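You operate a simulated robot arm through the tools that you are given. There is no shell and no other tool. Be economical: measure what you need, move in short steps, check, and stop when the job is done.

Carry out the task below with a simulated two-armed robot. There is one attempt and no reset: what you move stays moved.

JOB
On the dining table top, fold the blue cloth in half.

Only the result counts: the job must be done as asked and must still hold three seconds after the hand-in. Knocking over, shifting, dropping, spilling or breaking anything else fails it. Flat cloth is picked up by pressing the open fingertips on it (5 to 10 N) and closing them slowly along it; thin cloth reads only 2 to 8 mm in the jaws.

ROBOT AND FRAMES
Two 7-joint arms with two-finger parallel grippers on one trunk, on a base that drives. Base frame: it is fixed to the floor where the robot stands at the start and does not move with it; the origin is under the middle of the robot, x ahead of it, y to its left, z up. Units: mm, rad, N and s.
The left shoulder is at the start at [39, 242, 1025], the right one opposite. Places, roughly: blue cloth [500, 0, 800]; dining table top [700, 400, 800]. Payload 3.91 kg a hand.
The TCP of each hand is the grasp point between the finger pads, 30 mm short of the fingertips. In the tool frame z runs along the fingers and y along their closing line. The gripper opens to 110 mm. The fingers are 20 mm wide and 10 mm thick; the gripper's body (48 by 112 mm) begins 55 mm behind the TCP.
Orientation is told as [roll, pitch, yaw] about the base's x, y, z axes, in that order, counted from this pose: with the fingers straight down and closing along the base's y, the tool's x points along the base's -x, its y along +y and its z along -z.

CONTROLS
- The arms move only by the tool apply_moves. It takes "left_series", "right_series" or both (then of equal length, played together; a hand with none holds still); each is one flat list of numbers, 7 for each row, row after row: the shift along the tool's x, y, z in units of 300 mm (1.0 is 300 mm), then the turn, a rotation vector about the tool's x, y, z in units of 120 degrees (1.0 is 120 degrees), then the gripper command, from -1 (fully open) to 1 (shut), values between in proportion. In form: [dx, dy, dz, ax, ay, az, gripper, dx, dy, dz, ax, ay, az, gripper, ...]. A call has 1 to 20 rows; each row is the pose to reach, as a shift and turn from the pose commanded when the call began, along the tool's axes at that moment. A call with a number of a shift or a turn outside -1 to 1 is refused whole. Each row takes 0.2 s and may step no farther than 50 mm and 0.15 rad from the row before; otherwise, or with a gripper value out of range, the whole call is refused. Where a pose cannot be reached the arm comes as near as it can. A force on the tool above 40 N (or 10 N above the force at the start of the call, whichever is more), or a blocked arm, ends the call early, and 0.2 s more pass. Each finger travels about 45 mm/s and halts on what it meets, pressing with about 20 N; the grip force reading is that of the motor and also rises with nothing between the fingers. The clock runs only during rows and for 0.2 s after the last one: add rows that repeat a pose to give the fingers time. It gives the time, the measured TCP pose, the force on the tool (base axes), the opening and the grip force at its end, in the units of the frame above (readings bear some noise), with the torque about the TCP (base axes, N m) and any sound that the robot's microphone picked up.
- Cameras (640 x 400 px; columns grow to the right, rows downward): "scene" is now at [95.2, 58.7, 1193.6]; the picture's right is [-0.28, -0.96, 0.03], its down [-0.61, 0.16, -0.77] and it looks along [0.74, -0.24, -0.63] (base axes); focal length 255 px, centre (320, 200). "left" rides on the left gripper at [72, -17, -103] in its tool frame; the picture's right is [0.23, 0.97, 0.00], its down [-0.76, 0.18, -0.62] and it looks along [-0.61, 0.14, 0.78] (tool axes); focal length 222 px, centre (320, 200). "right" rides on the right gripper at [72, 17, -103] in its tool frame; the picture's right is [-0.23, 0.97, 0.00], its down [-0.76, -0.18, -0.62] and it looks along [-0.61, -0.14, 0.78] (tool axes); focal length 222 px, centre (320, 200). There is no depth. A picture from a camera that has moved, and an enlarged one, comes with that camera's place and axes in the base frame and with its lens.
- camera(camera): a new picture of that camera. No time passes.
- raise_lower(by): slides the trunk up (or, below 0, down) by that many mm; the arms and the scene camera ride with it, the base frame stays. It gives what a move gives, with no picture.
- base_move(legs): drives the robot by 1 to 6 legs, each [ahead, left, turn to the left] in mm, mm and rad, along the robot's own axes; the way and the turn of a leg run together, so that a leg with both is an arc; at most 1500 mm and 3.142 rad a leg. The arms and the cameras ride along, it lands a little off, and it stops where it bumps. It gives what a move gives.
- aim_head(pan, tilt): turns the head with the scene camera to pan (to the left, within 1.396 rad either way) and tilt (down, from -0.506 to 1.204), counted from straight ahead of the robot. It gives what a move gives.
- enlarge(camera, box): a new picture of the part [left, top, right, bottom] of that camera's present view, enlarged. No time passes.
- close_job(): hands the job in; it is judged then, once.

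Work in short steps. Places have to be worked out from the pictures, the camera data and where the tool is seen: move nearer, look again, correct. Check each grasp and each placing, and mend what went wrong. You have 120 turns and 108 pictures in all, those below and enlarged ones among them. Open the grippers and draw the arms clear of the work before you hand the job in, unless the task says otherwise; then end with one line.

The tools are called after ">>>" by a JSON object that holds its "name" and its "arguments". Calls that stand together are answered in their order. apply_moves: Moves the arms, as the interface text tells. Its arguments: {"type":"object","properties":{"left_series":{"type":"array"},"right_series":{"type":"array"}},"required":[]} The other tools are called the same way: raise_lower (by) slides the trunk up or down; base_move (legs) drives the base; aim_head (pan, tilt) turns the head that bears the scene camera; camera (camera) takes a picture; enlarge (camera, box) takes an enlarged picture of a part of a camera's view; close_job () hands the job in.

At the start:

```text
clock: 0.0
left_tcp_pos: [535.5, 261.7, 1000.9]
left_tool_rot: [-0.03, -0.014, 0.003]
left_ft_force: [-0.5, 0.7, -0.2]
left_ft_torque: [0.03, 0.01, -0.01]
left_finger_gap: 110.0
left_grip_force: 0.1
right_tcp_pos: [416.3, -146.1, 909.2]
right_tool_rot: [-0.026, -0.011, 0.013]
right_ft_force: [-0.1, -0.4, -0.7]
right_ft_torque: [0.03, -0.02, -0.01]
right_finger_gap: 109.7
right_grip_force: 0.0
trunk travel left (down, up): [-250.0, 253.0]
robot x, y, heading: [-2.5, 55.0, 0.002]
head pan, tilt: [-0.29, 0.71]
```

scene: 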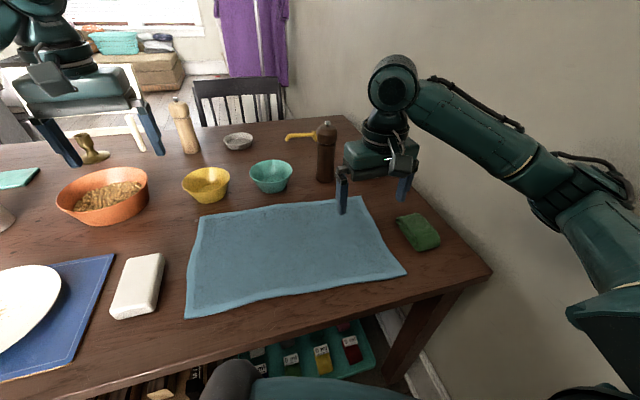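
right: 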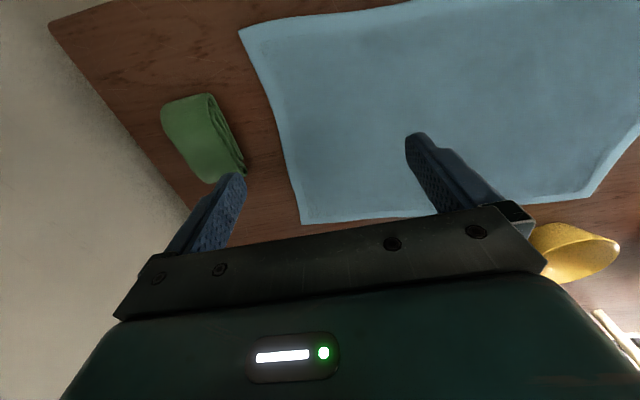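
left: 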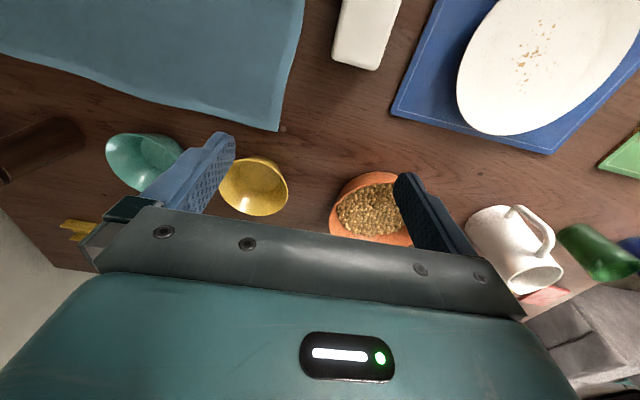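

Judging from the scene and right pictures, the cloth lies at z≈800 with corners near NL [333,193], NR [316,-184], FR [544,-195] and FL [571,180]. I plan to fold the near edge over to the far edge with both hands. First I bring both hands above the near corners with the jaws partly closed, then look.

>>> {"name": "apply_moves", "arguments": {"left_series": [0.1, -0.045, 0.05, -0.0143, 0.0067, 0, -0.5, 0.2, -0.09, 0.1, -0.0143, 0.0067, 0, 0.1, 0.3, -0.14, 0.15, -0.0143, 0.0067, 0, 0.1, 0.4, -0.19, 0.2, -0.0143, 0.0067, 0, 0.1, 0.5, -0.24, 0.26, -0.0143, 0.0067, 0, 0.1, 0.6, -0.283, 0.32, -0.0143, 0.0067, 0, 0.1, 0.617, -0.283, 0.333, -0.0143, 0.0067, 0, 0.1], "right_series": [0.04, -0.01, 0.01, -0.0124, 0.0053, 0.006, -0.5, 0.08, -0.02, 0.02, -0.0124, 0.0053, 0.006, 0.1, 0.12, -0.03, 0.03, -0.0124, 0.0053, 0.006, 0.1, 0.16, -0.04, 0.04, -0.0124, 0.0053, 0.006, 0.1, 0.2, -0.05, 0.05, -0.0124, 0.0053, 0.006, 0.1, 0.237, -0.063, 0.063, -0.0124, 0.0053, 0.006, 0.1, 0.237, -0.063, 0.063, -0.0124, 0.0053, 0.006, 0.1]}}

>>> {"name": "camera", "arguments": {"camera": "scene"}}

>>> {"name": "camera", "arguments": {"camera": "left"}}

>>> {"name": "camera", "arguments": {"camera": "right"}}

```text
clock: 1.8
left_tcp_pos: [350.3, 209.5, 897.1]
left_tool_rot: [-0.006, 0.009, 0.052]
left_ft_force: [0.7, 0.1, -1.0]
left_ft_torque: [-0.04, 0.04, -0.02]
left_finger_gap: 49.5
left_grip_force: 0.0
right_tcp_pos: [365.9, -114.4, 892.0]
right_tool_rot: [0.014, -0.006, 0.091]
right_ft_force: [1.0, 0.4, -0.1]
right_ft_torque: [0.0, 0.01, -0.01]
right_finger_gap: 49.4
right_grip_force: 0.0
trunk travel left (down, up): [-250.0, 253.0]
robot x, y, heading: [-1.0, 69.4, 0.051]
head pan, tilt: [-0.29, 0.71]
stopped in row 7 (left hand): the arm was blocked; the commanded pose is now the measured one
```

```text
104 pictures are left
camera scene: at [104.5, 83.2, 1192.6], right [-0.23, -0.97, 0.03], down [-0.63, 0.13, -0.77], along [0.74, -0.2, -0.64], focal length 255 px, centre (320, 200)
```

scene: 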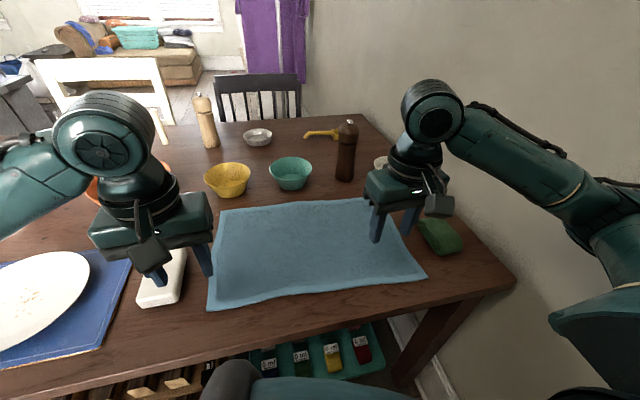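

```text
103 pictures are left
camera left: at [280.0, 189.5, 1000.2], right [-0.28, 0.96, 0.0], down [0.76, 0.22, 0.61], along [0.59, 0.17, -0.79], focal length 222 px, centre (320, 200)
```

left: 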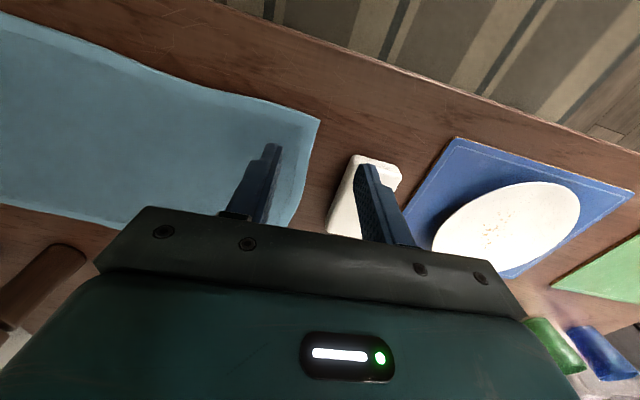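

```text
102 pictures are left
camera right: at [292.4, -106.7, 996.6], right [0.14, 0.99, 0.02], down [0.77, -0.12, 0.62], along [0.62, -0.07, -0.78], focal length 222 px, centre (320, 200)
```

right: 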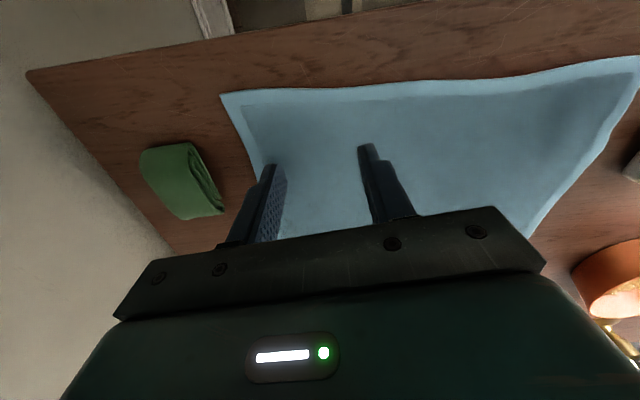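

The base was pushed left and turned (y 55→69, heading 0.05). The right elbow most likely touched the wall on the right. I look both ways to check before driving.

>>> {"name": "aim_head", "arguments": {"pan": -1.2, "tilt": 0.6}}

>>> {"name": "camera", "arguments": {"camera": "scene"}}

>>> {"name": "aim_head", "arguments": {"pan": 1.0, "tilt": 0.9}}

>>> {"name": "camera", "arguments": {"camera": "scene"}}

```text
clock: 3.0
left_tcp_pos: [352.9, 207.6, 895.8]
left_tool_rot: [-0.01, 0.011, 0.05]
left_ft_force: [-0.7, -0.7, 0.2]
left_ft_torque: [0.01, 0.04, 0.01]
left_finger_gap: 49.8
left_grip_force: 0.0
right_tcp_pos: [365.0, -114.8, 892.2]
right_tool_rot: [0.017, -0.002, 0.096]
right_ft_force: [-0.1, 0.9, 0.2]
right_ft_torque: [-0.01, 0.0, 0.0]
right_finger_gap: 49.4
right_grip_force: 0.0
trunk travel left (down, up): [-250.0, 253.0]
robot x, y, heading: [0.5, 67.9, 0.047]
head pan, tilt: [-1.201, 0.6]
```

```text
101 pictures are left
camera scene: at [58.7, 22.7, 1203.9], right [-0.91, -0.41, 0.01], down [-0.23, 0.48, -0.85], along [0.34, -0.77, -0.53], focal length 255 px, centre (320, 200)
```

scene: 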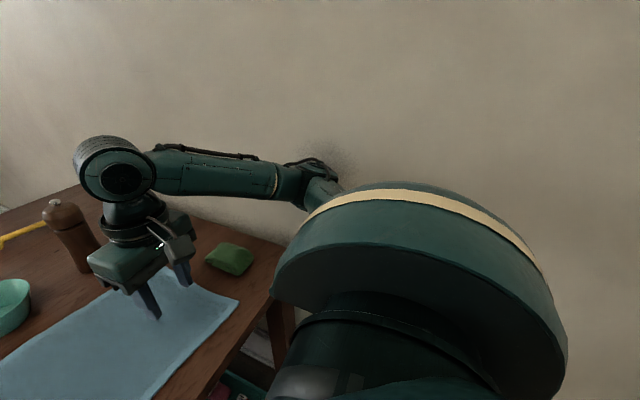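

```text
clock: 5.1
left_tcp_pos: [352.4, 207.7, 896.6]
left_tool_rot: [-0.009, 0.01, 0.051]
left_ft_force: [1.3, -0.9, 0.4]
left_ft_torque: [0.0, 0.0, 0.0]
left_finger_gap: 49.5
left_grip_force: 0.1
right_tcp_pos: [364.6, -113.8, 892.5]
right_tool_rot: [0.018, 0.0, 0.096]
right_ft_force: [-0.3, -0.1, -0.3]
right_ft_torque: [0.04, -0.01, -0.04]
right_finger_gap: 49.5
right_grip_force: 0.1
trunk travel left (down, up): [-250.0, 253.0]
robot x, y, heading: [3.0, 68.7, 0.049]
head pan, tilt: [1.0, 0.901]
```

```text
100 pictures are left
camera scene: at [60.5, 167.5, 1173.9], right [0.87, -0.5, 0.02], down [-0.39, -0.7, -0.6], along [0.31, 0.51, -0.8], focal length 255 px, centre (320, 200)
```

scene: 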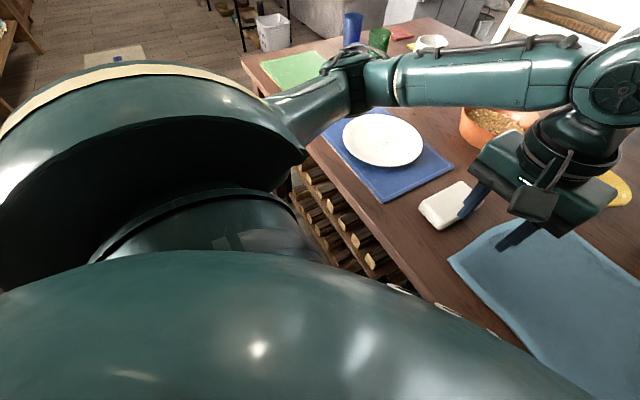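

The right elbow is against the wall and the left side is free. I drive left about 75 mm and undo the turn.

>>> {"name": "base_move", "arguments": {"legs": [[-10, 75, -0.05]]}}

>>> {"name": "aim_head", "arguments": {"pan": -0.3, "tilt": 0.8}}

>>> {"name": "camera", "arguments": {"camera": "scene"}}

```text
clock: 6.1
left_tcp_pos: [349.2, 237.0, 898.7]
left_tool_rot: [0.028, 0.015, -0.003]
left_ft_force: [0.9, -0.2, 0.9]
left_ft_torque: [0.01, -0.01, -0.01]
left_finger_gap: 49.3
left_grip_force: 0.1
right_tcp_pos: [343.7, -88.5, 882.3]
right_tool_rot: [0.045, 0.005, 0.026]
right_ft_force: [-0.1, -0.4, -0.1]
right_ft_torque: [-0.06, 0.0, 0.02]
right_finger_gap: 49.8
right_grip_force: 0.1
trunk travel left (down, up): [-250.0, 253.0]
robot x, y, heading: [-14.0, 142.8, -0.002]
head pan, tilt: [1.0, 0.901]
```

```text
clock: 7.6
left_tcp_pos: [349.3, 238.6, 897.9]
left_tool_rot: [0.031, 0.014, -0.004]
left_ft_force: [0.0, 0.2, -0.7]
left_ft_torque: [0.0, 0.01, -0.02]
left_finger_gap: 49.4
left_grip_force: 0.1
right_tcp_pos: [345.6, -89.4, 881.4]
right_tool_rot: [0.048, 0.003, 0.029]
right_ft_force: [0.4, -0.9, 0.4]
right_ft_torque: [0.01, 0.0, 0.02]
right_finger_gap: 49.3
right_grip_force: 0.1
trunk travel left (down, up): [-250.0, 253.0]
robot x, y, heading: [-9.7, 143.3, -0.003]
head pan, tilt: [-0.3, 0.799]
```

```text
99 pictures are left
camera scene: at [93.3, 116.6, 1184.4], right [-0.3, -0.95, 0.0], down [-0.68, 0.21, -0.7], along [0.67, -0.21, -0.72], focal length 255 px, centre (320, 200)
```

scene: 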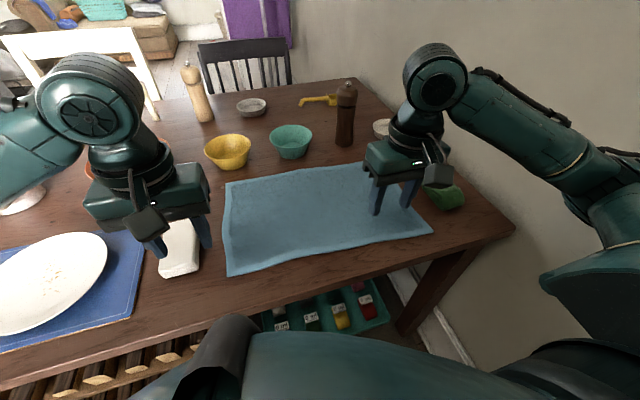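

The base is clear of the wall and the corners recompute to NL≈(332,196), NR≈(310,-175). Next I bring the hands above the grip points and level the tools.

>>> {"name": "apply_moves", "arguments": {"left_series": [0.003, -0.08, 0.02, 0.0143, -0.007, 0, 0.1, 0.006, -0.16, 0.04, 0.0143, -0.007, 0, 0.1, 0.01, -0.233, 0.06, 0.0143, -0.007, 0, 0.1, 0.01, -0.233, 0.06, 0.0143, -0.007, 0, 0.1], "right_series": [0.02, -0.07, 0, 0.023, 0, 0.014, 0.1, 0.04, -0.14, 0, 0.023, 0, 0.014, 0.1, 0.06, -0.2, 0, 0.023, 0, 0.014, 0.1, 0.06, -0.2, 0, 0.023, 0, 0.014, 0.1]}}

>>> {"name": "camera", "arguments": {"camera": "scene"}}

>>> {"name": "camera", "arguments": {"camera": "left"}}

>>> {"name": "camera", "arguments": {"camera": "right"}}

```text
clock: 8.6
left_tcp_pos: [347.3, 171.7, 876.8]
left_tool_rot: [-0.002, 0.001, -0.002]
left_ft_force: [-0.1, 0.5, 1.1]
left_ft_torque: [0.02, -0.02, 0.0]
left_finger_gap: 49.7
left_grip_force: 0.1
right_tcp_pos: [329.6, -147.8, 877.4]
right_tool_rot: [-0.003, 0.007, 0.001]
right_ft_force: [0.7, 0.2, 0.5]
right_ft_torque: [-0.02, 0.0, 0.02]
right_finger_gap: 49.3
right_grip_force: 0.0
trunk travel left (down, up): [-250.0, 253.0]
robot x, y, heading: [-10.0, 138.9, -0.006]
head pan, tilt: [-0.3, 0.799]
```

```text
98 pictures are left
camera scene: at [94.6, 118.6, 1184.2], right [-0.3, -0.95, 0.0], down [-0.69, 0.21, -0.7], along [0.66, -0.21, -0.72], focal length 255 px, centre (320, 200)
```

scene: 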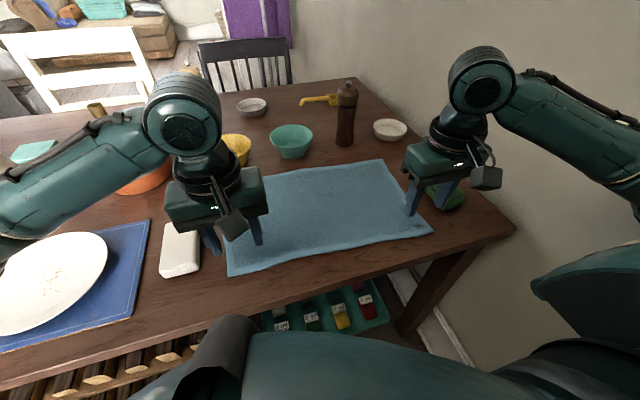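

```text
97 pictures are left
camera left: at [274.2, 154.4, 980.3], right [-0.23, 0.97, 0.0], down [0.76, 0.18, 0.62], along [0.61, 0.14, -0.78], focal length 222 px, centre (320, 200)
```

left: 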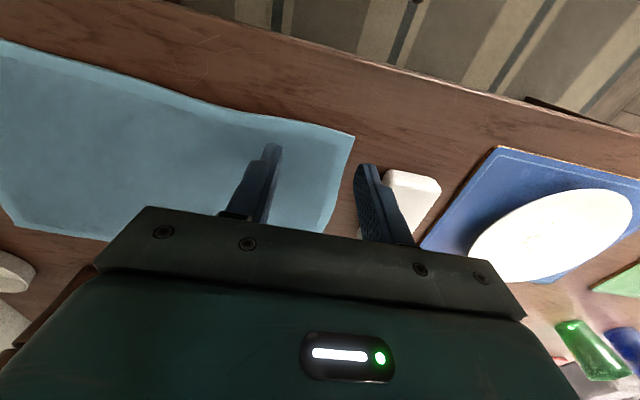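

```text
96 pictures are left
camera right: at [258.2, -131.3, 982.9], right [0.23, 0.97, 0.0], down [0.77, -0.18, 0.62], along [0.6, -0.14, -0.79], focal length 222 px, centre (320, 200)
```

right: 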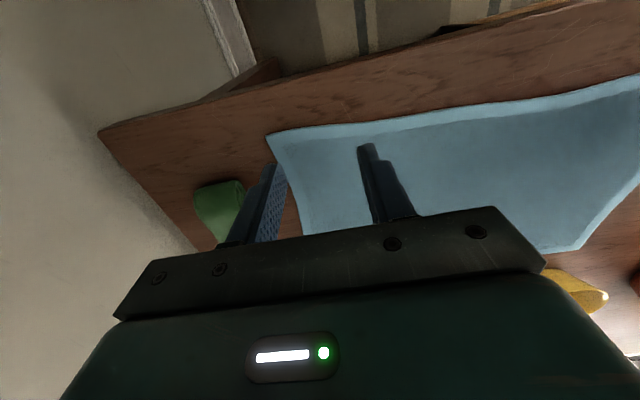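

The wrist and scene views disagree slightly, which suggests the surface lies somewhere in 760–800. I descend 30 mm and look again.

>>> {"name": "apply_moves", "arguments": {"left_series": [0, 0, 0.05, 0, 0, 0, 0.1, 0, 0, 0.1, 0, 0, 0, 0.1, 0, 0, 0.1, 0, 0, 0, 0.1], "right_series": [0, 0, 0.05, 0, 0, 0, 0.1, 0, 0, 0.1, 0, 0, 0, 0.1, 0, 0, 0.1, 0, 0, 0, 0.1]}}

>>> {"name": "camera", "arguments": {"camera": "left"}}

>>> {"name": "camera", "arguments": {"camera": "right"}}

>>> {"name": "enlarge", "arguments": {"camera": "scene", "box": [160, 130, 480, 330]}}

```text
clock: 9.4
left_tcp_pos: [346.5, 171.5, 848.1]
left_tool_rot: [-0.003, 0.0, -0.002]
left_ft_force: [0.6, 0.7, 0.1]
left_ft_torque: [0.05, -0.02, 0.0]
left_finger_gap: 49.7
left_grip_force: 0.1
right_tcp_pos: [328.3, -147.9, 849.5]
right_tool_rot: [-0.01, 0.006, -0.004]
right_ft_force: [0.6, 0.0, 0.3]
right_ft_torque: [0.0, -0.03, -0.01]
right_finger_gap: 49.5
right_grip_force: 0.1
trunk travel left (down, up): [-250.0, 253.0]
robot x, y, heading: [-9.1, 140.5, -0.0]
head pan, tilt: [-0.3, 0.799]
```

```text
95 pictures are left
camera left: at [273.5, 155.8, 951.0], right [-0.22, 0.97, -0.01], down [0.76, 0.18, 0.62], along [0.61, 0.14, -0.78], focal length 222 px, centre (320, 200)
```

left: 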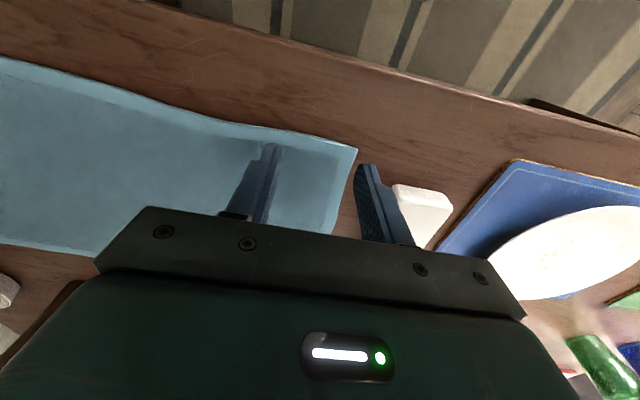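

```text
94 pictures are left
camera right: at [257.2, -130.5, 954.3], right [0.23, 0.97, -0.01], down [0.76, -0.18, 0.62], along [0.6, -0.15, -0.78], focal length 222 px, centre (320, 200)
```

right: 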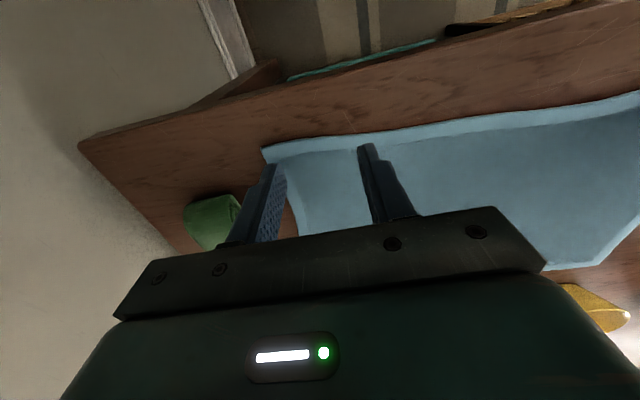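

```text
2.00 times, centred on (320, 230) of scene
camera zoom: at [93.6, 120.5, 1184.6], right [-0.3, -0.95, 0.0], down [-0.68, 0.21, -0.7], along [0.66, -0.21, -0.72], focal length 510 px, centre (320, 140)
```

zoom: 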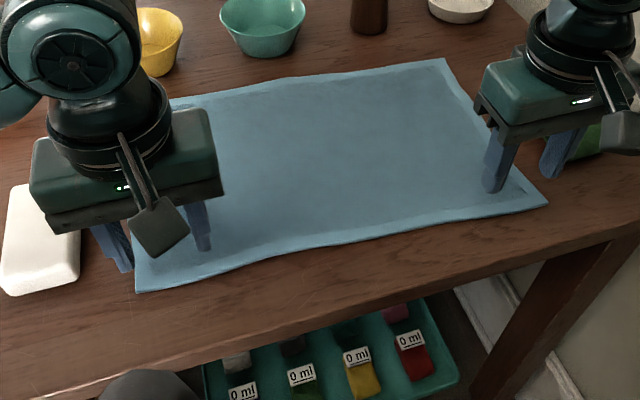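

Triangulation is noisy, so contact force will decide the height. I go 15 mm lower, shift both hands slightly inward and look again.

>>> {"name": "apply_moves", "arguments": {"left_series": [-0.02, -0.02, 0.02, 0, 0, 0, 0.1, -0.04, -0.045, 0.045, 0, 0, 0, 0.1, -0.04, -0.045, 0.045, 0, 0, 0, 0.1], "right_series": [-0.02, 0, 0.02, 0, 0, 0, 0.1, -0.04, 0.01, 0.045, 0, 0, 0, 0.1, -0.04, 0.01, 0.045, 0, 0, 0, 0.1]}}

>>> {"name": "camera", "arguments": {"camera": "left"}}

>>> {"name": "camera", "arguments": {"camera": "right"}}

```text
clock: 10.2
left_tcp_pos: [358.4, 154.9, 834.5]
left_tool_rot: [-0.001, 0.001, -0.004]
left_ft_force: [-0.1, 0.5, -0.1]
left_ft_torque: [-0.02, 0.0, -0.02]
left_finger_gap: 49.0
left_grip_force: 0.1
right_tcp_pos: [339.9, -146.7, 835.6]
right_tool_rot: [-0.002, 0.007, -0.004]
right_ft_force: [0.2, 0.4, -0.5]
right_ft_torque: [0.01, 0.0, -0.01]
right_finger_gap: 49.2
right_grip_force: 0.0
trunk travel left (down, up): [-250.0, 253.0]
robot x, y, heading: [-9.2, 138.3, -0.009]
head pan, tilt: [-0.3, 0.799]
```

```text
92 pictures are left
camera left: at [285.0, 138.9, 937.9], right [-0.22, 0.97, 0.0], down [0.76, 0.18, 0.62], along [0.61, 0.14, -0.78], focal length 222 px, centre (320, 200)
```

left: 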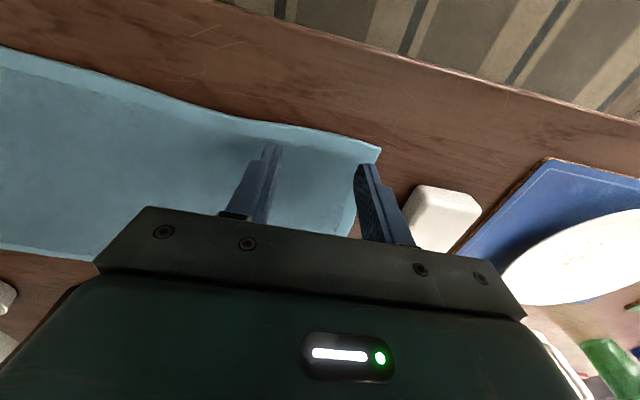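

```text
91 pictures are left
camera right: at [269.0, -130.8, 939.5], right [0.23, 0.97, 0.0], down [0.76, -0.18, 0.62], along [0.6, -0.15, -0.79], focal length 222 px, centre (320, 200)
```

right: 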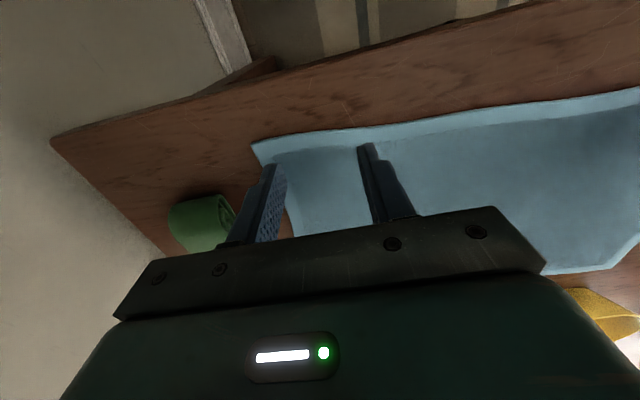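

No contact yet with the tips at about 804. I lower 12 mm more.

>>> {"name": "apply_moves", "arguments": {"left_series": [0, 0, 0.02, 0, 0, 0, 0.1, 0, 0, 0.04, 0, 0, 0, 0.1], "right_series": [0, 0, 0.02, 0, 0, 0, 0.1, 0, 0, 0.04, 0, 0, 0, 0.1]}}

>>> {"name": "camera", "arguments": {"camera": "left"}}

>>> {"name": "camera", "arguments": {"camera": "right"}}

>>> {"name": "enlarge", "arguments": {"camera": "scene", "box": [160, 130, 480, 330]}}

```text
clock: 10.8
left_tcp_pos: [357.5, 155.1, 823.6]
left_tool_rot: [-0.001, 0.0, -0.003]
left_ft_force: [-0.3, 0.4, -0.9]
left_ft_torque: [0.01, 0.0, 0.02]
left_finger_gap: 49.4
left_grip_force: 0.1
right_tcp_pos: [340.2, -147.2, 823.5]
right_tool_rot: [-0.002, 0.006, -0.003]
right_ft_force: [0.1, 0.2, 1.4]
right_ft_torque: [0.02, 0.04, 0.0]
right_finger_gap: 49.5
right_grip_force: 0.1
trunk travel left (down, up): [-250.0, 253.0]
robot x, y, heading: [-15.0, 141.3, -0.003]
head pan, tilt: [-0.3, 0.799]
```

```text
90 pictures are left
camera left: at [284.6, 139.0, 925.9], right [-0.22, 0.97, 0.0], down [0.76, 0.18, 0.62], along [0.61, 0.14, -0.78], focal length 222 px, centre (320, 200)
```

left: 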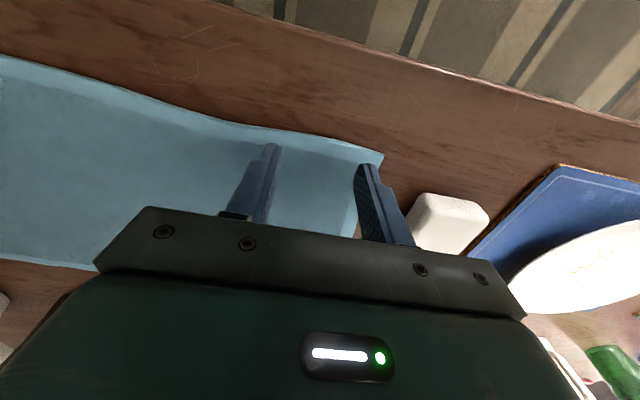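

```text
89 pictures are left
camera right: at [269.0, -130.4, 928.0], right [0.23, 0.97, 0.0], down [0.76, -0.18, 0.62], along [0.6, -0.15, -0.78], focal length 222 px, centre (320, 200)
```

right: 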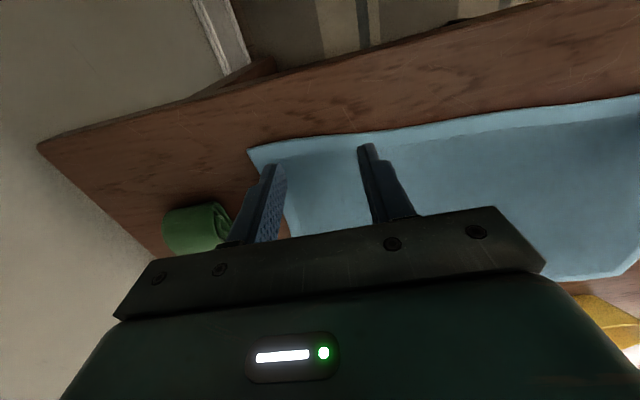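

```text
2.00 times, centred on (320, 230) of scene
camera zoom: at [93.3, 116.6, 1184.4], right [-0.3, -0.95, 0.0], down [-0.68, 0.21, -0.7], along [0.67, -0.21, -0.72], focal length 510 px, centre (320, 140)
```

zoom: 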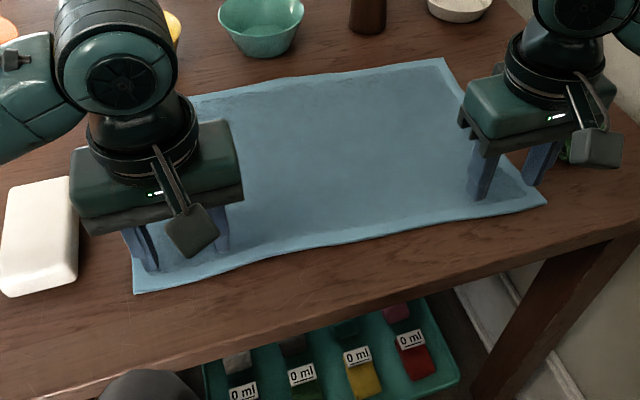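

Still no contact (tips at about 793). I lower another 10 mm and move 7 mm forward.

>>> {"name": "apply_moves", "arguments": {"left_series": [-0.012, 0, 0.017, 0, 0, 0, 0.1, -0.024, 0, 0.034, 0, 0, 0, 0.1, -0.024, 0, 0.034, 0, 0, 0, 0.1], "right_series": [-0.012, 0, 0.017, 0, 0, 0, 0.1, -0.024, 0, 0.034, 0, 0, 0, 0.1, -0.024, 0, 0.034, 0, 0, 0, 0.1]}}

```text
clock: 11.6
left_tcp_pos: [364.1, 155.5, 812.7]
left_tool_rot: [-0.002, 0.001, -0.003]
left_ft_force: [-0.1, -0.2, -0.3]
left_ft_torque: [0.02, 0.01, 0.0]
left_finger_gap: 49.6
left_grip_force: 0.0
right_tcp_pos: [346.5, -147.0, 813.5]
right_tool_rot: [-0.001, 0.006, -0.004]
right_ft_force: [1.0, 0.5, 0.3]
right_ft_torque: [0.0, 0.02, -0.04]
right_finger_gap: 49.6
right_grip_force: 0.1
trunk travel left (down, up): [-250.0, 253.0]
robot x, y, heading: [-11.4, 142.5, -0.004]
head pan, tilt: [-0.3, 0.799]
```

Tips are at about 783 with no contact, so I go down another 8 mm.

>>> {"name": "apply_moves", "arguments": {"left_series": [0, 0, 0.013, 0, 0, 0, 0.1, 0, 0, 0.027, 0, 0, 0, 0.1, 0, 0, 0.027, 0, 0, 0, 0.1], "right_series": [0, 0, 0.013, 0, 0, 0, 0.1, 0, 0, 0.027, 0, 0, 0, 0.1, 0, 0, 0.027, 0, 0, 0, 0.1]}}

>>> {"name": "camera", "arguments": {"camera": "left"}}

>>> {"name": "camera", "arguments": {"camera": "right"}}

```text
clock: 12.4
left_tcp_pos: [364.7, 154.5, 805.2]
left_tool_rot: [0.0, 0.001, -0.004]
left_ft_force: [0.0, 0.3, -0.2]
left_ft_torque: [0.02, 0.01, 0.0]
left_finger_gap: 49.5
left_grip_force: 0.1
right_tcp_pos: [347.9, -146.2, 804.7]
right_tool_rot: [-0.002, 0.005, -0.004]
right_ft_force: [0.0, 0.9, -0.3]
right_ft_torque: [0.01, 0.01, 0.01]
right_finger_gap: 49.5
right_grip_force: 0.0
trunk travel left (down, up): [-250.0, 253.0]
robot x, y, heading: [-8.1, 140.9, 0.003]
head pan, tilt: [-0.3, 0.799]
```

```text
87 pictures are left
camera left: at [291.9, 139.4, 907.7], right [-0.22, 0.97, 0.0], down [0.76, 0.18, 0.62], along [0.61, 0.14, -0.78], focal length 222 px, centre (320, 200)
```

left: 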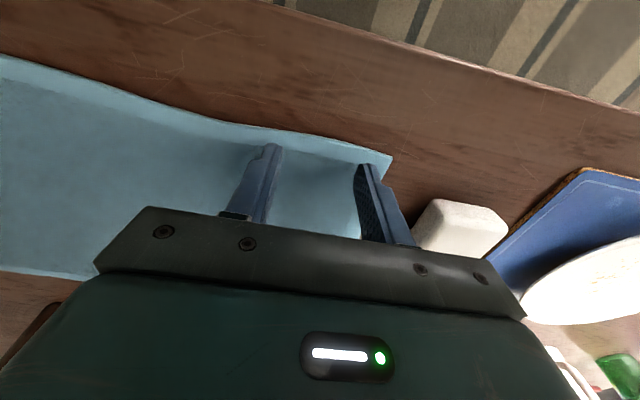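

```text
86 pictures are left
camera right: at [276.0, -130.3, 909.3], right [0.23, 0.97, 0.0], down [0.76, -0.18, 0.62], along [0.6, -0.15, -0.79], focal length 222 px, centre (320, 200)
```

right: 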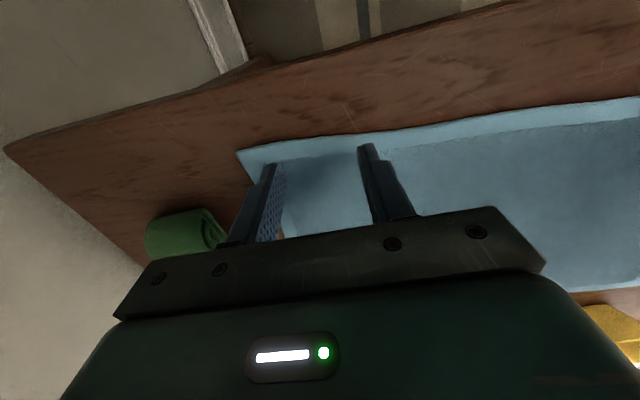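

Still free of contact, but the shadows are converging on the tips. I lower another 6 mm.

>>> {"name": "apply_moves", "arguments": {"left_series": [-0.006, 0, 0.01, 0, 0, 0, 0.1, -0.012, 0, 0.02, 0, 0, 0, 0.1, -0.012, 0, 0.02, 0, 0, 0, 0.1], "right_series": [-0.006, 0, 0.01, 0, 0, 0, 0.1, -0.012, 0, 0.02, 0, 0, 0, 0.1, -0.012, 0, 0.02, 0, 0, 0, 0.1]}}

```text
clock: 13.2
left_tcp_pos: [369.7, 155.9, 797.6]
left_tool_rot: [-0.002, -0.001, -0.003]
left_ft_force: [0.1, 0.2, 0.5]
left_ft_torque: [-0.02, 0.01, -0.01]
left_finger_gap: 49.3
left_grip_force: 0.0
right_tcp_pos: [349.5, -147.0, 799.2]
right_tool_rot: [-0.002, 0.005, -0.005]
right_ft_force: [0.4, -0.3, -0.1]
right_ft_torque: [0.01, -0.03, 0.01]
right_finger_gap: 49.3
right_grip_force: 0.1
trunk travel left (down, up): [-250.0, 253.0]
robot x, y, heading: [-10.3, 141.7, -0.005]
head pan, tilt: [-0.3, 0.799]
```

Tips at about 768. Lowering another 4 mm.

>>> {"name": "apply_moves", "arguments": {"left_series": [0, 0, 0.007, 0, 0, 0, 0.1, 0, 0, 0.014, 0, 0, 0, 0.1, 0, 0, 0.014, 0, 0, 0, 0.1], "right_series": [0, 0, 0.007, 0, 0, 0, 0.1, 0, 0, 0.014, 0, 0, 0, 0.1, 0, 0, 0.014, 0, 0, 0, 0.1]}}

>>> {"name": "enlarge", "arguments": {"camera": "left", "box": [220, 120, 420, 245]}}

>>> {"name": "enlarge", "arguments": {"camera": "right", "box": [220, 120, 420, 245]}}

```text
clock: 14.0
left_tcp_pos: [369.3, 157.1, 794.0]
left_tool_rot: [-0.002, 0.0, -0.005]
left_ft_force: [-0.2, 0.6, -0.2]
left_ft_torque: [-0.02, 0.02, 0.03]
left_finger_gap: 49.5
left_grip_force: 0.1
right_tcp_pos: [349.6, -146.6, 796.0]
right_tool_rot: [0.0, 0.006, -0.004]
right_ft_force: [0.4, 0.3, 0.1]
right_ft_torque: [0.04, -0.01, 0.0]
right_finger_gap: 49.5
right_grip_force: 0.0
trunk travel left (down, up): [-250.0, 253.0]
robot x, y, heading: [-10.0, 141.5, -0.003]
head pan, tilt: [-0.3, 0.799]
```

```text
3.20 times, centred on (320, 182) of left
camera zoom: at [295.9, 139.1, 897.3], right [-0.22, 0.97, 0.0], down [0.76, 0.18, 0.62], along [0.61, 0.14, -0.78], focal length 711 px, centre (320, 256)
```

zoom: 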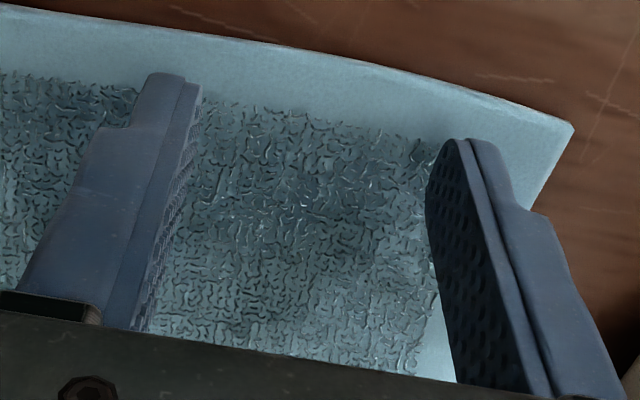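

```text
3.20 times, centred on (320, 182) of right
camera zoom: at [279.7, -130.3, 898.6], right [0.23, 0.97, 0.0], down [0.76, -0.18, 0.62], along [0.6, -0.15, -0.78], focal length 711 px, centre (320, 256)
```

zoom: 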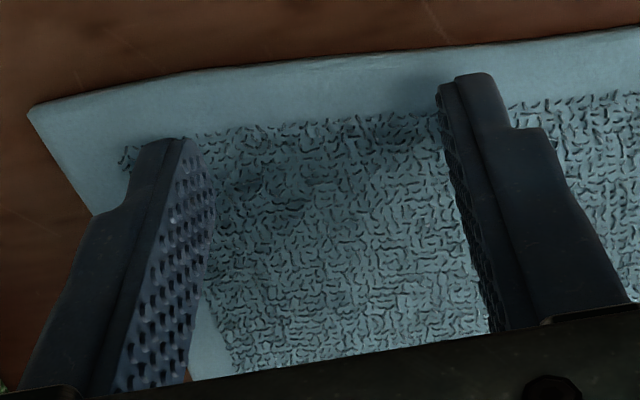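

The placement relative to the hem is good. I lower another 4 mm to find contact.

>>> {"name": "apply_moves", "arguments": {"left_series": [0, 0, 0.007, 0, 0, 0, 0.1, 0, 0, 0.014, 0, 0, 0, 0.1, 0, 0, 0.014, 0, 0, 0, 0.1], "right_series": [0, 0, 0.007, 0, 0, 0, 0.1, 0, 0, 0.014, 0, 0, 0, 0.1, 0, 0, 0.014, 0, 0, 0, 0.1]}}

```text
clock: 14.8
left_tcp_pos: [369.3, 154.8, 789.6]
left_tool_rot: [0.0, 0.0, -0.005]
left_ft_force: [-0.2, 0.1, 0.5]
left_ft_torque: [-0.01, -0.02, 0.02]
left_finger_gap: 49.6
left_grip_force: 0.1
right_tcp_pos: [349.7, -146.6, 788.9]
right_tool_rot: [-0.003, 0.006, -0.003]
right_ft_force: [0.9, -0.1, 0.2]
right_ft_torque: [0.02, 0.01, -0.04]
right_finger_gap: 49.4
right_grip_force: 0.0
trunk travel left (down, up): [-250.0, 253.0]
robot x, y, heading: [-12.0, 142.4, -0.002]
head pan, tilt: [-0.3, 0.799]
```

Tips at 759 and still free. Another 4 mm.

>>> {"name": "apply_moves", "arguments": {"left_series": [0, 0, 0.007, 0, 0, 0, 0.1, 0, 0, 0.014, 0, 0, 0, 0.1, 0, 0, 0.014, 0, 0, 0, 0.1], "right_series": [0, 0, 0.007, 0, 0, 0, 0.1, 0, 0, 0.014, 0, 0, 0, 0.1, 0, 0, 0.014, 0, 0, 0, 0.1]}}

>>> {"name": "enlarge", "arguments": {"camera": "left", "box": [220, 120, 420, 245]}}

>>> {"name": "enlarge", "arguments": {"camera": "scene", "box": [200, 210, 300, 272]}}

```text
clock: 15.6
left_tcp_pos: [368.3, 155.3, 787.0]
left_tool_rot: [0.0, 0.0, -0.004]
left_ft_force: [1.0, 0.2, 0.8]
left_ft_torque: [-0.02, -0.01, -0.03]
left_finger_gap: 49.4
left_grip_force: 0.0
right_tcp_pos: [351.4, -145.2, 787.1]
right_tool_rot: [-0.002, 0.005, -0.003]
right_ft_force: [-0.3, -0.2, -0.6]
right_ft_torque: [0.03, 0.02, 0.04]
right_finger_gap: 49.4
right_grip_force: 0.1
trunk travel left (down, up): [-250.0, 253.0]
robot x, y, heading: [-10.8, 140.4, -0.001]
head pan, tilt: [-0.3, 0.799]
```

```text
3.20 times, centred on (320, 182) of left
camera zoom: at [295.6, 139.0, 889.1], right [-0.22, 0.97, 0.0], down [0.76, 0.18, 0.62], along [0.61, 0.14, -0.78], focal length 711 px, centre (320, 256)
```

zoom: 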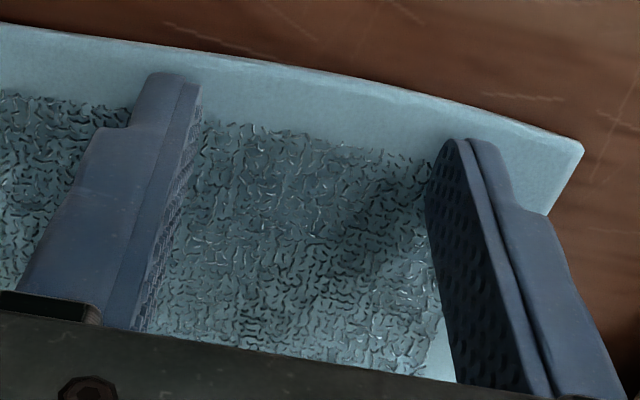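

```text
6.40 times, centred on (250, 241) of scene
camera zoom: at [93.3, 116.6, 1184.4], right [-0.3, -0.95, 0.0], down [-0.68, 0.21, -0.7], along [0.67, -0.21, -0.72], focal length 1631 px, centre (768, -62)
```

zoom: 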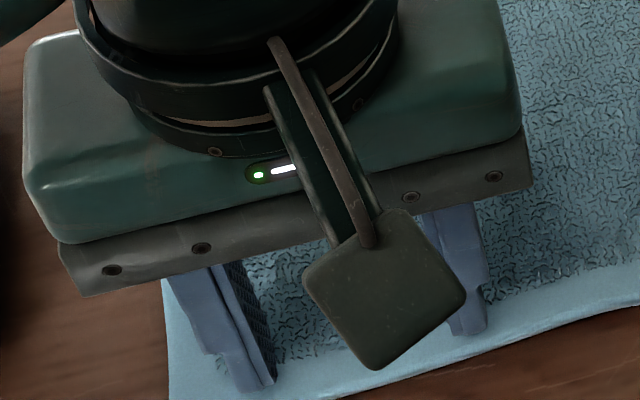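

Very near contact. Another 4 mm.

>>> {"name": "apply_moves", "arguments": {"left_series": [0, 0, 0.007, 0, 0, 0, 0.1, 0, 0, 0.014, 0, 0, 0, 0.1, 0, 0, 0.014, 0, 0, 0, 0.1], "right_series": [0, 0, 0.007, 0, 0, 0, 0.1, 0, 0, 0.014, 0, 0, 0, 0.1, 0, 0, 0.014, 0, 0, 0, 0.1]}}

```text
clock: 16.4
left_tcp_pos: [368.0, 155.2, 783.6]
left_tool_rot: [-0.001, -0.003, -0.003]
left_ft_force: [-0.8, 0.4, 8.8]
left_ft_torque: [0.06, 0.04, -0.02]
left_finger_gap: 49.3
left_grip_force: 0.1
right_tcp_pos: [351.2, -145.8, 782.8]
right_tool_rot: [-0.002, 0.0, -0.004]
right_ft_force: [1.5, 0.5, 6.2]
right_ft_torque: [0.0, -0.04, -0.01]
right_finger_gap: 49.4
right_grip_force: 0.1
trunk travel left (down, up): [-250.0, 253.0]
robot x, y, heading: [-9.4, 140.5, -0.008]
head pan, tilt: [-0.3, 0.799]
```

Contact at 8.8 N and 6.2 N, so the surface is near z≈753. I close both jaws slowly along the cloth.

>>> {"name": "apply_moves", "arguments": {"left_series": [0, 0, 0, 0, 0, 0, 0.16, 0, 0, 0, 0, 0, 0, 0.22, 0, 0, 0, 0, 0, 0, 0.28, 0, 0, 0, 0, 0, 0, 0.34, 0, 0, 0, 0, 0, 0, 0.4, 0, 0, 0, 0, 0, 0, 0.46, 0, 0, 0, 0, 0, 0, 0.52, 0, 0, 0, 0, 0, 0, 0.58, 0, 0, 0, 0, 0, 0, 0.64, 0, 0, 0, 0, 0, 0, 0.7, 0, 0, 0, 0, 0, 0, 0.76, 0, 0, 0, 0, 0, 0, 0.82, 0, 0, 0, 0, 0, 0, 0.88, 0, 0, 0, 0, 0, 0, 0.94, 0, 0, 0, 0, 0, 0, 1, 0, 0, 0, 0, 0, 0, 1, 0, 0, 0, 0, 0, 0, 1], "right_series": [0, 0, 0, 0, 0, 0, 0.16, 0, 0, 0, 0, 0, 0, 0.22, 0, 0, 0, 0, 0, 0, 0.28, 0, 0, 0, 0, 0, 0, 0.34, 0, 0, 0, 0, 0, 0, 0.4, 0, 0, 0, 0, 0, 0, 0.46, 0, 0, 0, 0, 0, 0, 0.52, 0, 0, 0, 0, 0, 0, 0.58, 0, 0, 0, 0, 0, 0, 0.64, 0, 0, 0, 0, 0, 0, 0.7, 0, 0, 0, 0, 0, 0, 0.76, 0, 0, 0, 0, 0, 0, 0.82, 0, 0, 0, 0, 0, 0, 0.88, 0, 0, 0, 0, 0, 0, 0.94, 0, 0, 0, 0, 0, 0, 1, 0, 0, 0, 0, 0, 0, 1, 0, 0, 0, 0, 0, 0, 1]}}

>>> {"name": "camera", "arguments": {"camera": "left"}}

>>> {"name": "camera", "arguments": {"camera": "right"}}

```text
clock: 20.0
left_tcp_pos: [368.4, 154.8, 782.1]
left_tool_rot: [-0.003, -0.001, -0.004]
left_ft_force: [-1.3, -15.2, 15.7]
left_ft_torque: [-0.4, 0.0, 0.01]
left_finger_gap: 5.7
left_grip_force: 20.1
right_tcp_pos: [349.8, -146.1, 783.1]
right_tool_rot: [-0.002, 0.004, -0.001]
right_ft_force: [0.6, 16.1, 10.5]
right_ft_torque: [0.52, -0.06, 0.06]
right_finger_gap: 5.6
right_grip_force: 19.9
trunk travel left (down, up): [-250.0, 253.0]
robot x, y, heading: [-12.3, 142.9, -0.009]
head pan, tilt: [-0.3, 0.799]
```

```text
81 pictures are left
camera left: at [294.8, 138.8, 885.6], right [-0.22, 0.97, 0.0], down [0.76, 0.18, 0.62], along [0.61, 0.14, -0.78], focal length 222 px, centre (320, 200)
```

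left: 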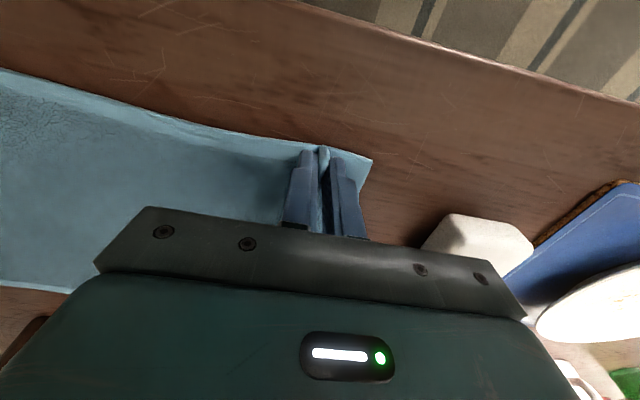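

```text
80 pictures are left
camera right: at [278.6, -129.4, 887.5], right [0.23, 0.97, 0.0], down [0.76, -0.18, 0.62], along [0.6, -0.14, -0.78], focal length 222 px, centre (320, 200)
```

right: 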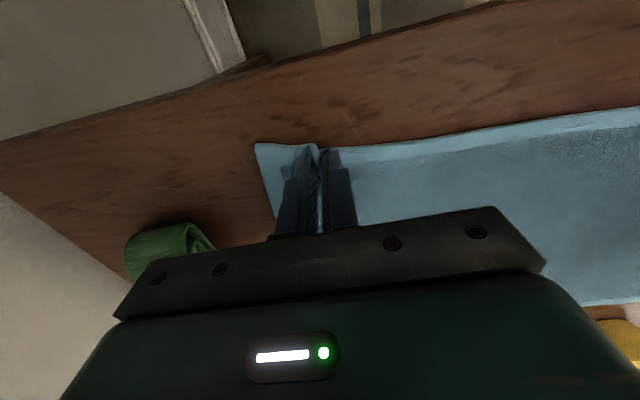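

Both jaws hold cloth (5.7 mm), with some tension between the hands. At this height the far corners recompute to about FL [623,197] and FR [593,-219]. I lift a little and ease the hands inward to relieve the tension.

>>> {"name": "apply_moves", "arguments": {"left_series": [0, -0.02, 0.0, 0, 0, 0, 1, 0, -0.04, -0.02, 0, 0, 0, 1, -0.005, -0.06, -0.04, 0, 0, 0, 1, -0.015, -0.07, -0.07, 0, 0, 0, 1, -0.03, -0.07, -0.1, 0, 0, 0, 1, -0.03, -0.07, -0.1, 0, 0, 0, 1], "right_series": [0, 0.02, 0.0, 0, 0, 0, 1, 0, 0.04, -0.02, 0, 0, 0, 1, -0.005, 0.06, -0.04, 0, 0, 0, 1, -0.015, 0.07, -0.07, 0, 0, 0, 1, -0.03, 0.07, -0.1, 0, 0, 0, 1, -0.03, 0.07, -0.1, 0, 0, 0, 1]}}

>>> {"name": "camera", "arguments": {"camera": "scene"}}

```text
clock: 21.4
left_tcp_pos: [377.8, 134.8, 812.0]
left_tool_rot: [-0.001, 0.001, -0.004]
left_ft_force: [-0.4, 0.1, 0.4]
left_ft_torque: [0.0, 0.03, -0.02]
left_finger_gap: 5.0
left_grip_force: 20.4
right_tcp_pos: [360.4, -124.5, 812.2]
right_tool_rot: [0.0, 0.005, -0.003]
right_ft_force: [-0.7, 0.2, 0.0]
right_ft_torque: [0.01, 0.01, -0.01]
right_finger_gap: 4.0
right_grip_force: 20.1
trunk travel left (down, up): [-250.0, 253.0]
robot x, y, heading: [-11.1, 140.6, -0.002]
head pan, tilt: [-0.3, 0.799]
```

```text
79 pictures are left
camera scene: at [93.3, 116.6, 1184.4], right [-0.3, -0.95, 0.0], down [-0.68, 0.21, -0.7], along [0.67, -0.21, -0.72], focal length 255 px, centre (320, 200)
```

scene: 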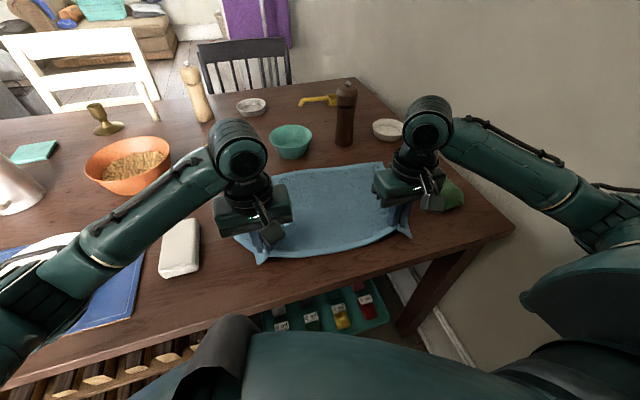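

The near edge is lifted in both hands. I carry it along an arc to the midpoint.

>>> {"name": "apply_moves", "arguments": {"left_series": [-0.03, 0, -0.05, 0, 0, 0, 1, -0.067, -0.003, -0.083, 0, 0, 0, 1, -0.11, -0.005, -0.113, 0, 0, 0, 1, -0.16, -0.008, -0.14, 0, 0, 0, 1, -0.21, -0.01, -0.16, 0, 0, 0, 1, -0.26, -0.012, -0.175, 0, 0, 0, 1, -0.32, -0.015, -0.183, 0, 0, 0, 1, -0.367, -0.015, -0.183, 0, 0, 0, 1, -0.367, -0.015, -0.183, 0, 0, 0, 1], "right_series": [-0.03, 0, -0.05, 0, 0, 0, 1, -0.067, -0.003, -0.083, 0, 0, 0, 1, -0.11, -0.005, -0.113, 0, 0, 0, 1, -0.16, -0.008, -0.14, 0, 0, 0, 1, -0.21, -0.01, -0.16, 0, 0, 0, 1, -0.26, -0.012, -0.175, 0, 0, 0, 1, -0.32, -0.015, -0.183, 0, 0, 0, 1, -0.367, -0.015, -0.183, 0, 0, 0, 1, -0.367, -0.015, -0.183, 0, 0, 0, 1]}}

>>> {"name": "camera", "arguments": {"camera": "scene"}}

>>> {"name": "camera", "arguments": {"camera": "left"}}

>>> {"name": "camera", "arguments": {"camera": "right"}}

```text
clock: 23.4
left_tcp_pos: [487.4, 129.1, 866.1]
left_tool_rot: [-0.002, -0.001, -0.003]
left_ft_force: [0.4, -0.5, 0.5]
left_ft_torque: [0.01, 0.02, -0.06]
left_finger_gap: 4.7
left_grip_force: 19.8
right_tcp_pos: [469.7, -129.7, 866.0]
right_tool_rot: [-0.003, 0.004, -0.001]
right_ft_force: [0.4, 0.8, 0.4]
right_ft_torque: [0.0, 0.01, 0.02]
right_finger_gap: 4.1
right_grip_force: 20.1
trunk travel left (down, up): [-250.0, 253.0]
robot x, y, heading: [-12.2, 140.8, -0.003]
head pan, tilt: [-0.3, 0.799]
```

```text
78 pictures are left
camera scene: at [93.3, 116.5, 1184.4], right [-0.3, -0.95, 0.0], down [-0.68, 0.21, -0.7], along [0.67, -0.21, -0.72], focal length 255 px, centre (320, 200)
```

scene: 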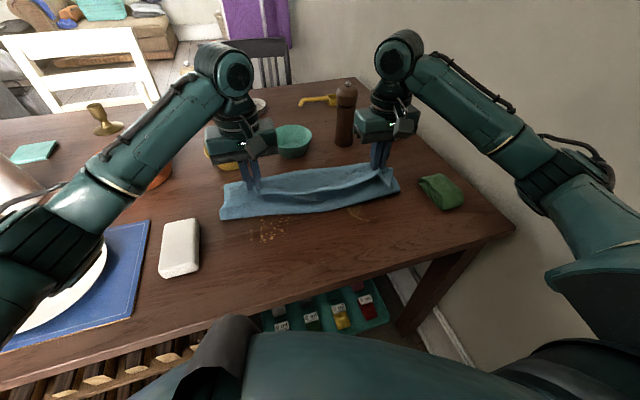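

```text
77 pictures are left
camera left: at [414.7, 113.2, 969.9], right [-0.22, 0.97, 0.0], down [0.76, 0.18, 0.62], along [0.61, 0.14, -0.78], focal length 222 px, centre (320, 200)
```

left: 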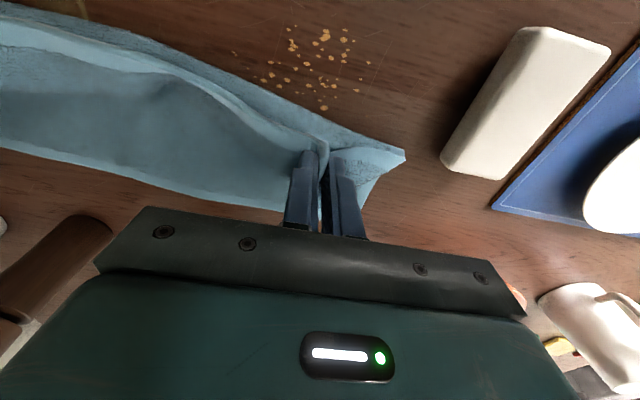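

```text
76 pictures are left
camera right: at [399.1, -113.6, 971.2], right [0.23, 0.97, 0.0], down [0.76, -0.18, 0.62], along [0.6, -0.14, -0.78], focal length 222 px, centre (320, 200)
```

right: 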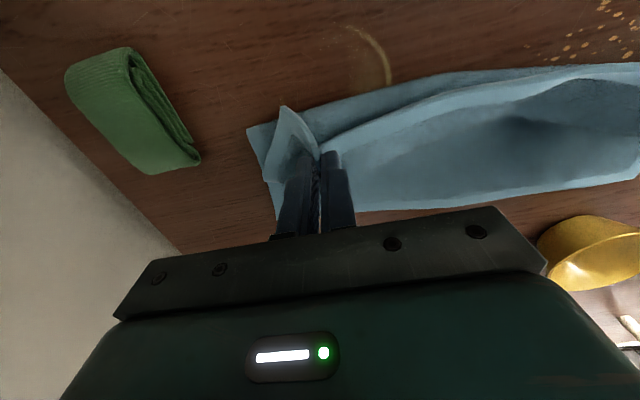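

The fold is forming well, with the fold line near mid-cloth at x≈467–499. I continue the arc down toward the far edge, stopping just above the cloth.

>>> {"name": "apply_moves", "arguments": {"left_series": [-0.05, 0, 0, 0, 0, 0, 1, -0.1, -0.003, 0.01, 0, 0, 0, 1, -0.16, -0.006, 0.025, 0, 0, 0, 1, -0.22, -0.01, 0.05, 0, 0, 0, 1, -0.28, -0.014, 0.09, 0, 0, 0, 1, -0.33, -0.017, 0.13, 0, 0, 0, 1, -0.367, -0.017, 0.17, 0, 0, 0, 1, -0.38, -0.017, 0.2, 0, 0, 0, 1, -0.38, -0.017, 0.2, 0, 0, 0, 1], "right_series": [-0.05, 0, 0, 0, 0, 0, 1, -0.1, -0.003, 0.01, 0, 0, 0, 1, -0.16, -0.006, 0.025, 0, 0, 0, 1, -0.22, -0.01, 0.05, 0, 0, 0, 1, -0.28, -0.014, 0.09, 0, 0, 0, 1, -0.33, -0.017, 0.13, 0, 0, 0, 1, -0.367, -0.017, 0.17, 0, 0, 0, 1, -0.38, -0.017, 0.2, 0, 0, 0, 1, -0.38, -0.017, 0.2, 0, 0, 0, 1]}}

>>> {"name": "camera", "arguments": {"camera": "scene"}}

>>> {"name": "camera", "arguments": {"camera": "left"}}

>>> {"name": "camera", "arguments": {"camera": "right"}}

```text
clock: 25.4
left_tcp_pos: [598.3, 125.7, 806.0]
left_tool_rot: [-0.002, -0.002, -0.004]
left_ft_force: [0.5, -0.6, -0.1]
left_ft_torque: [0.01, -0.03, -0.03]
left_finger_gap: 4.9
left_grip_force: 20.6
left hand out of reach, approached as far as the arm can: row 8, 9
right_tcp_pos: [584.0, -133.9, 805.9]
right_tool_rot: [-0.002, 0.005, -0.003]
right_ft_force: [0.4, 0.2, -0.1]
right_ft_torque: [-0.01, 0.01, 0.01]
right_finger_gap: 4.0
right_grip_force: 20.0
trunk travel left (down, up): [-250.0, 253.0]
robot x, y, heading: [-12.1, 143.4, -0.002]
head pan, tilt: [-0.3, 0.799]
```

```text
75 pictures are left
camera scene: at [93.3, 116.6, 1184.4], right [-0.3, -0.95, 0.0], down [-0.68, 0.21, -0.7], along [0.67, -0.21, -0.72], focal length 255 px, centre (320, 200)
```

scene: 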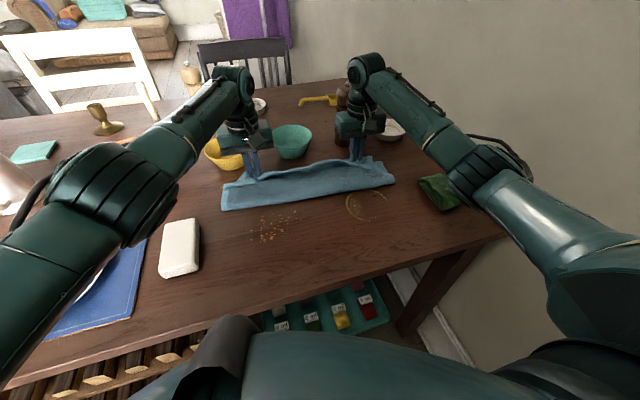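

```text
74 pictures are left
camera left: at [525.4, 109.1, 909.8], right [-0.22, 0.97, 0.0], down [0.76, 0.18, 0.62], along [0.61, 0.14, -0.78], focal length 222 px, centre (320, 200)
```

left: 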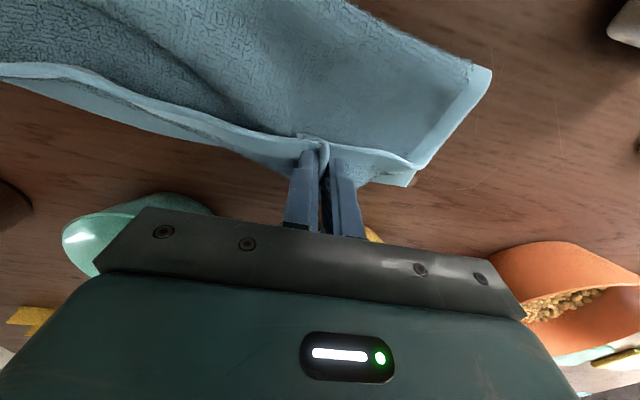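

```text
73 pictures are left
camera right: at [512.9, -119.1, 910.4], right [0.23, 0.97, 0.0], down [0.76, -0.18, 0.62], along [0.6, -0.14, -0.78], focal length 222 px, centre (320, 200)
```

right: 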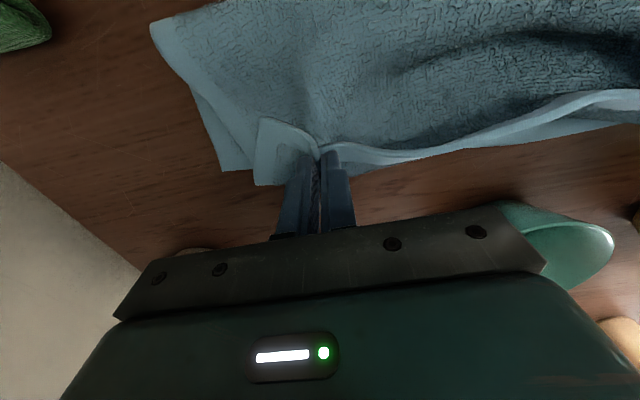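

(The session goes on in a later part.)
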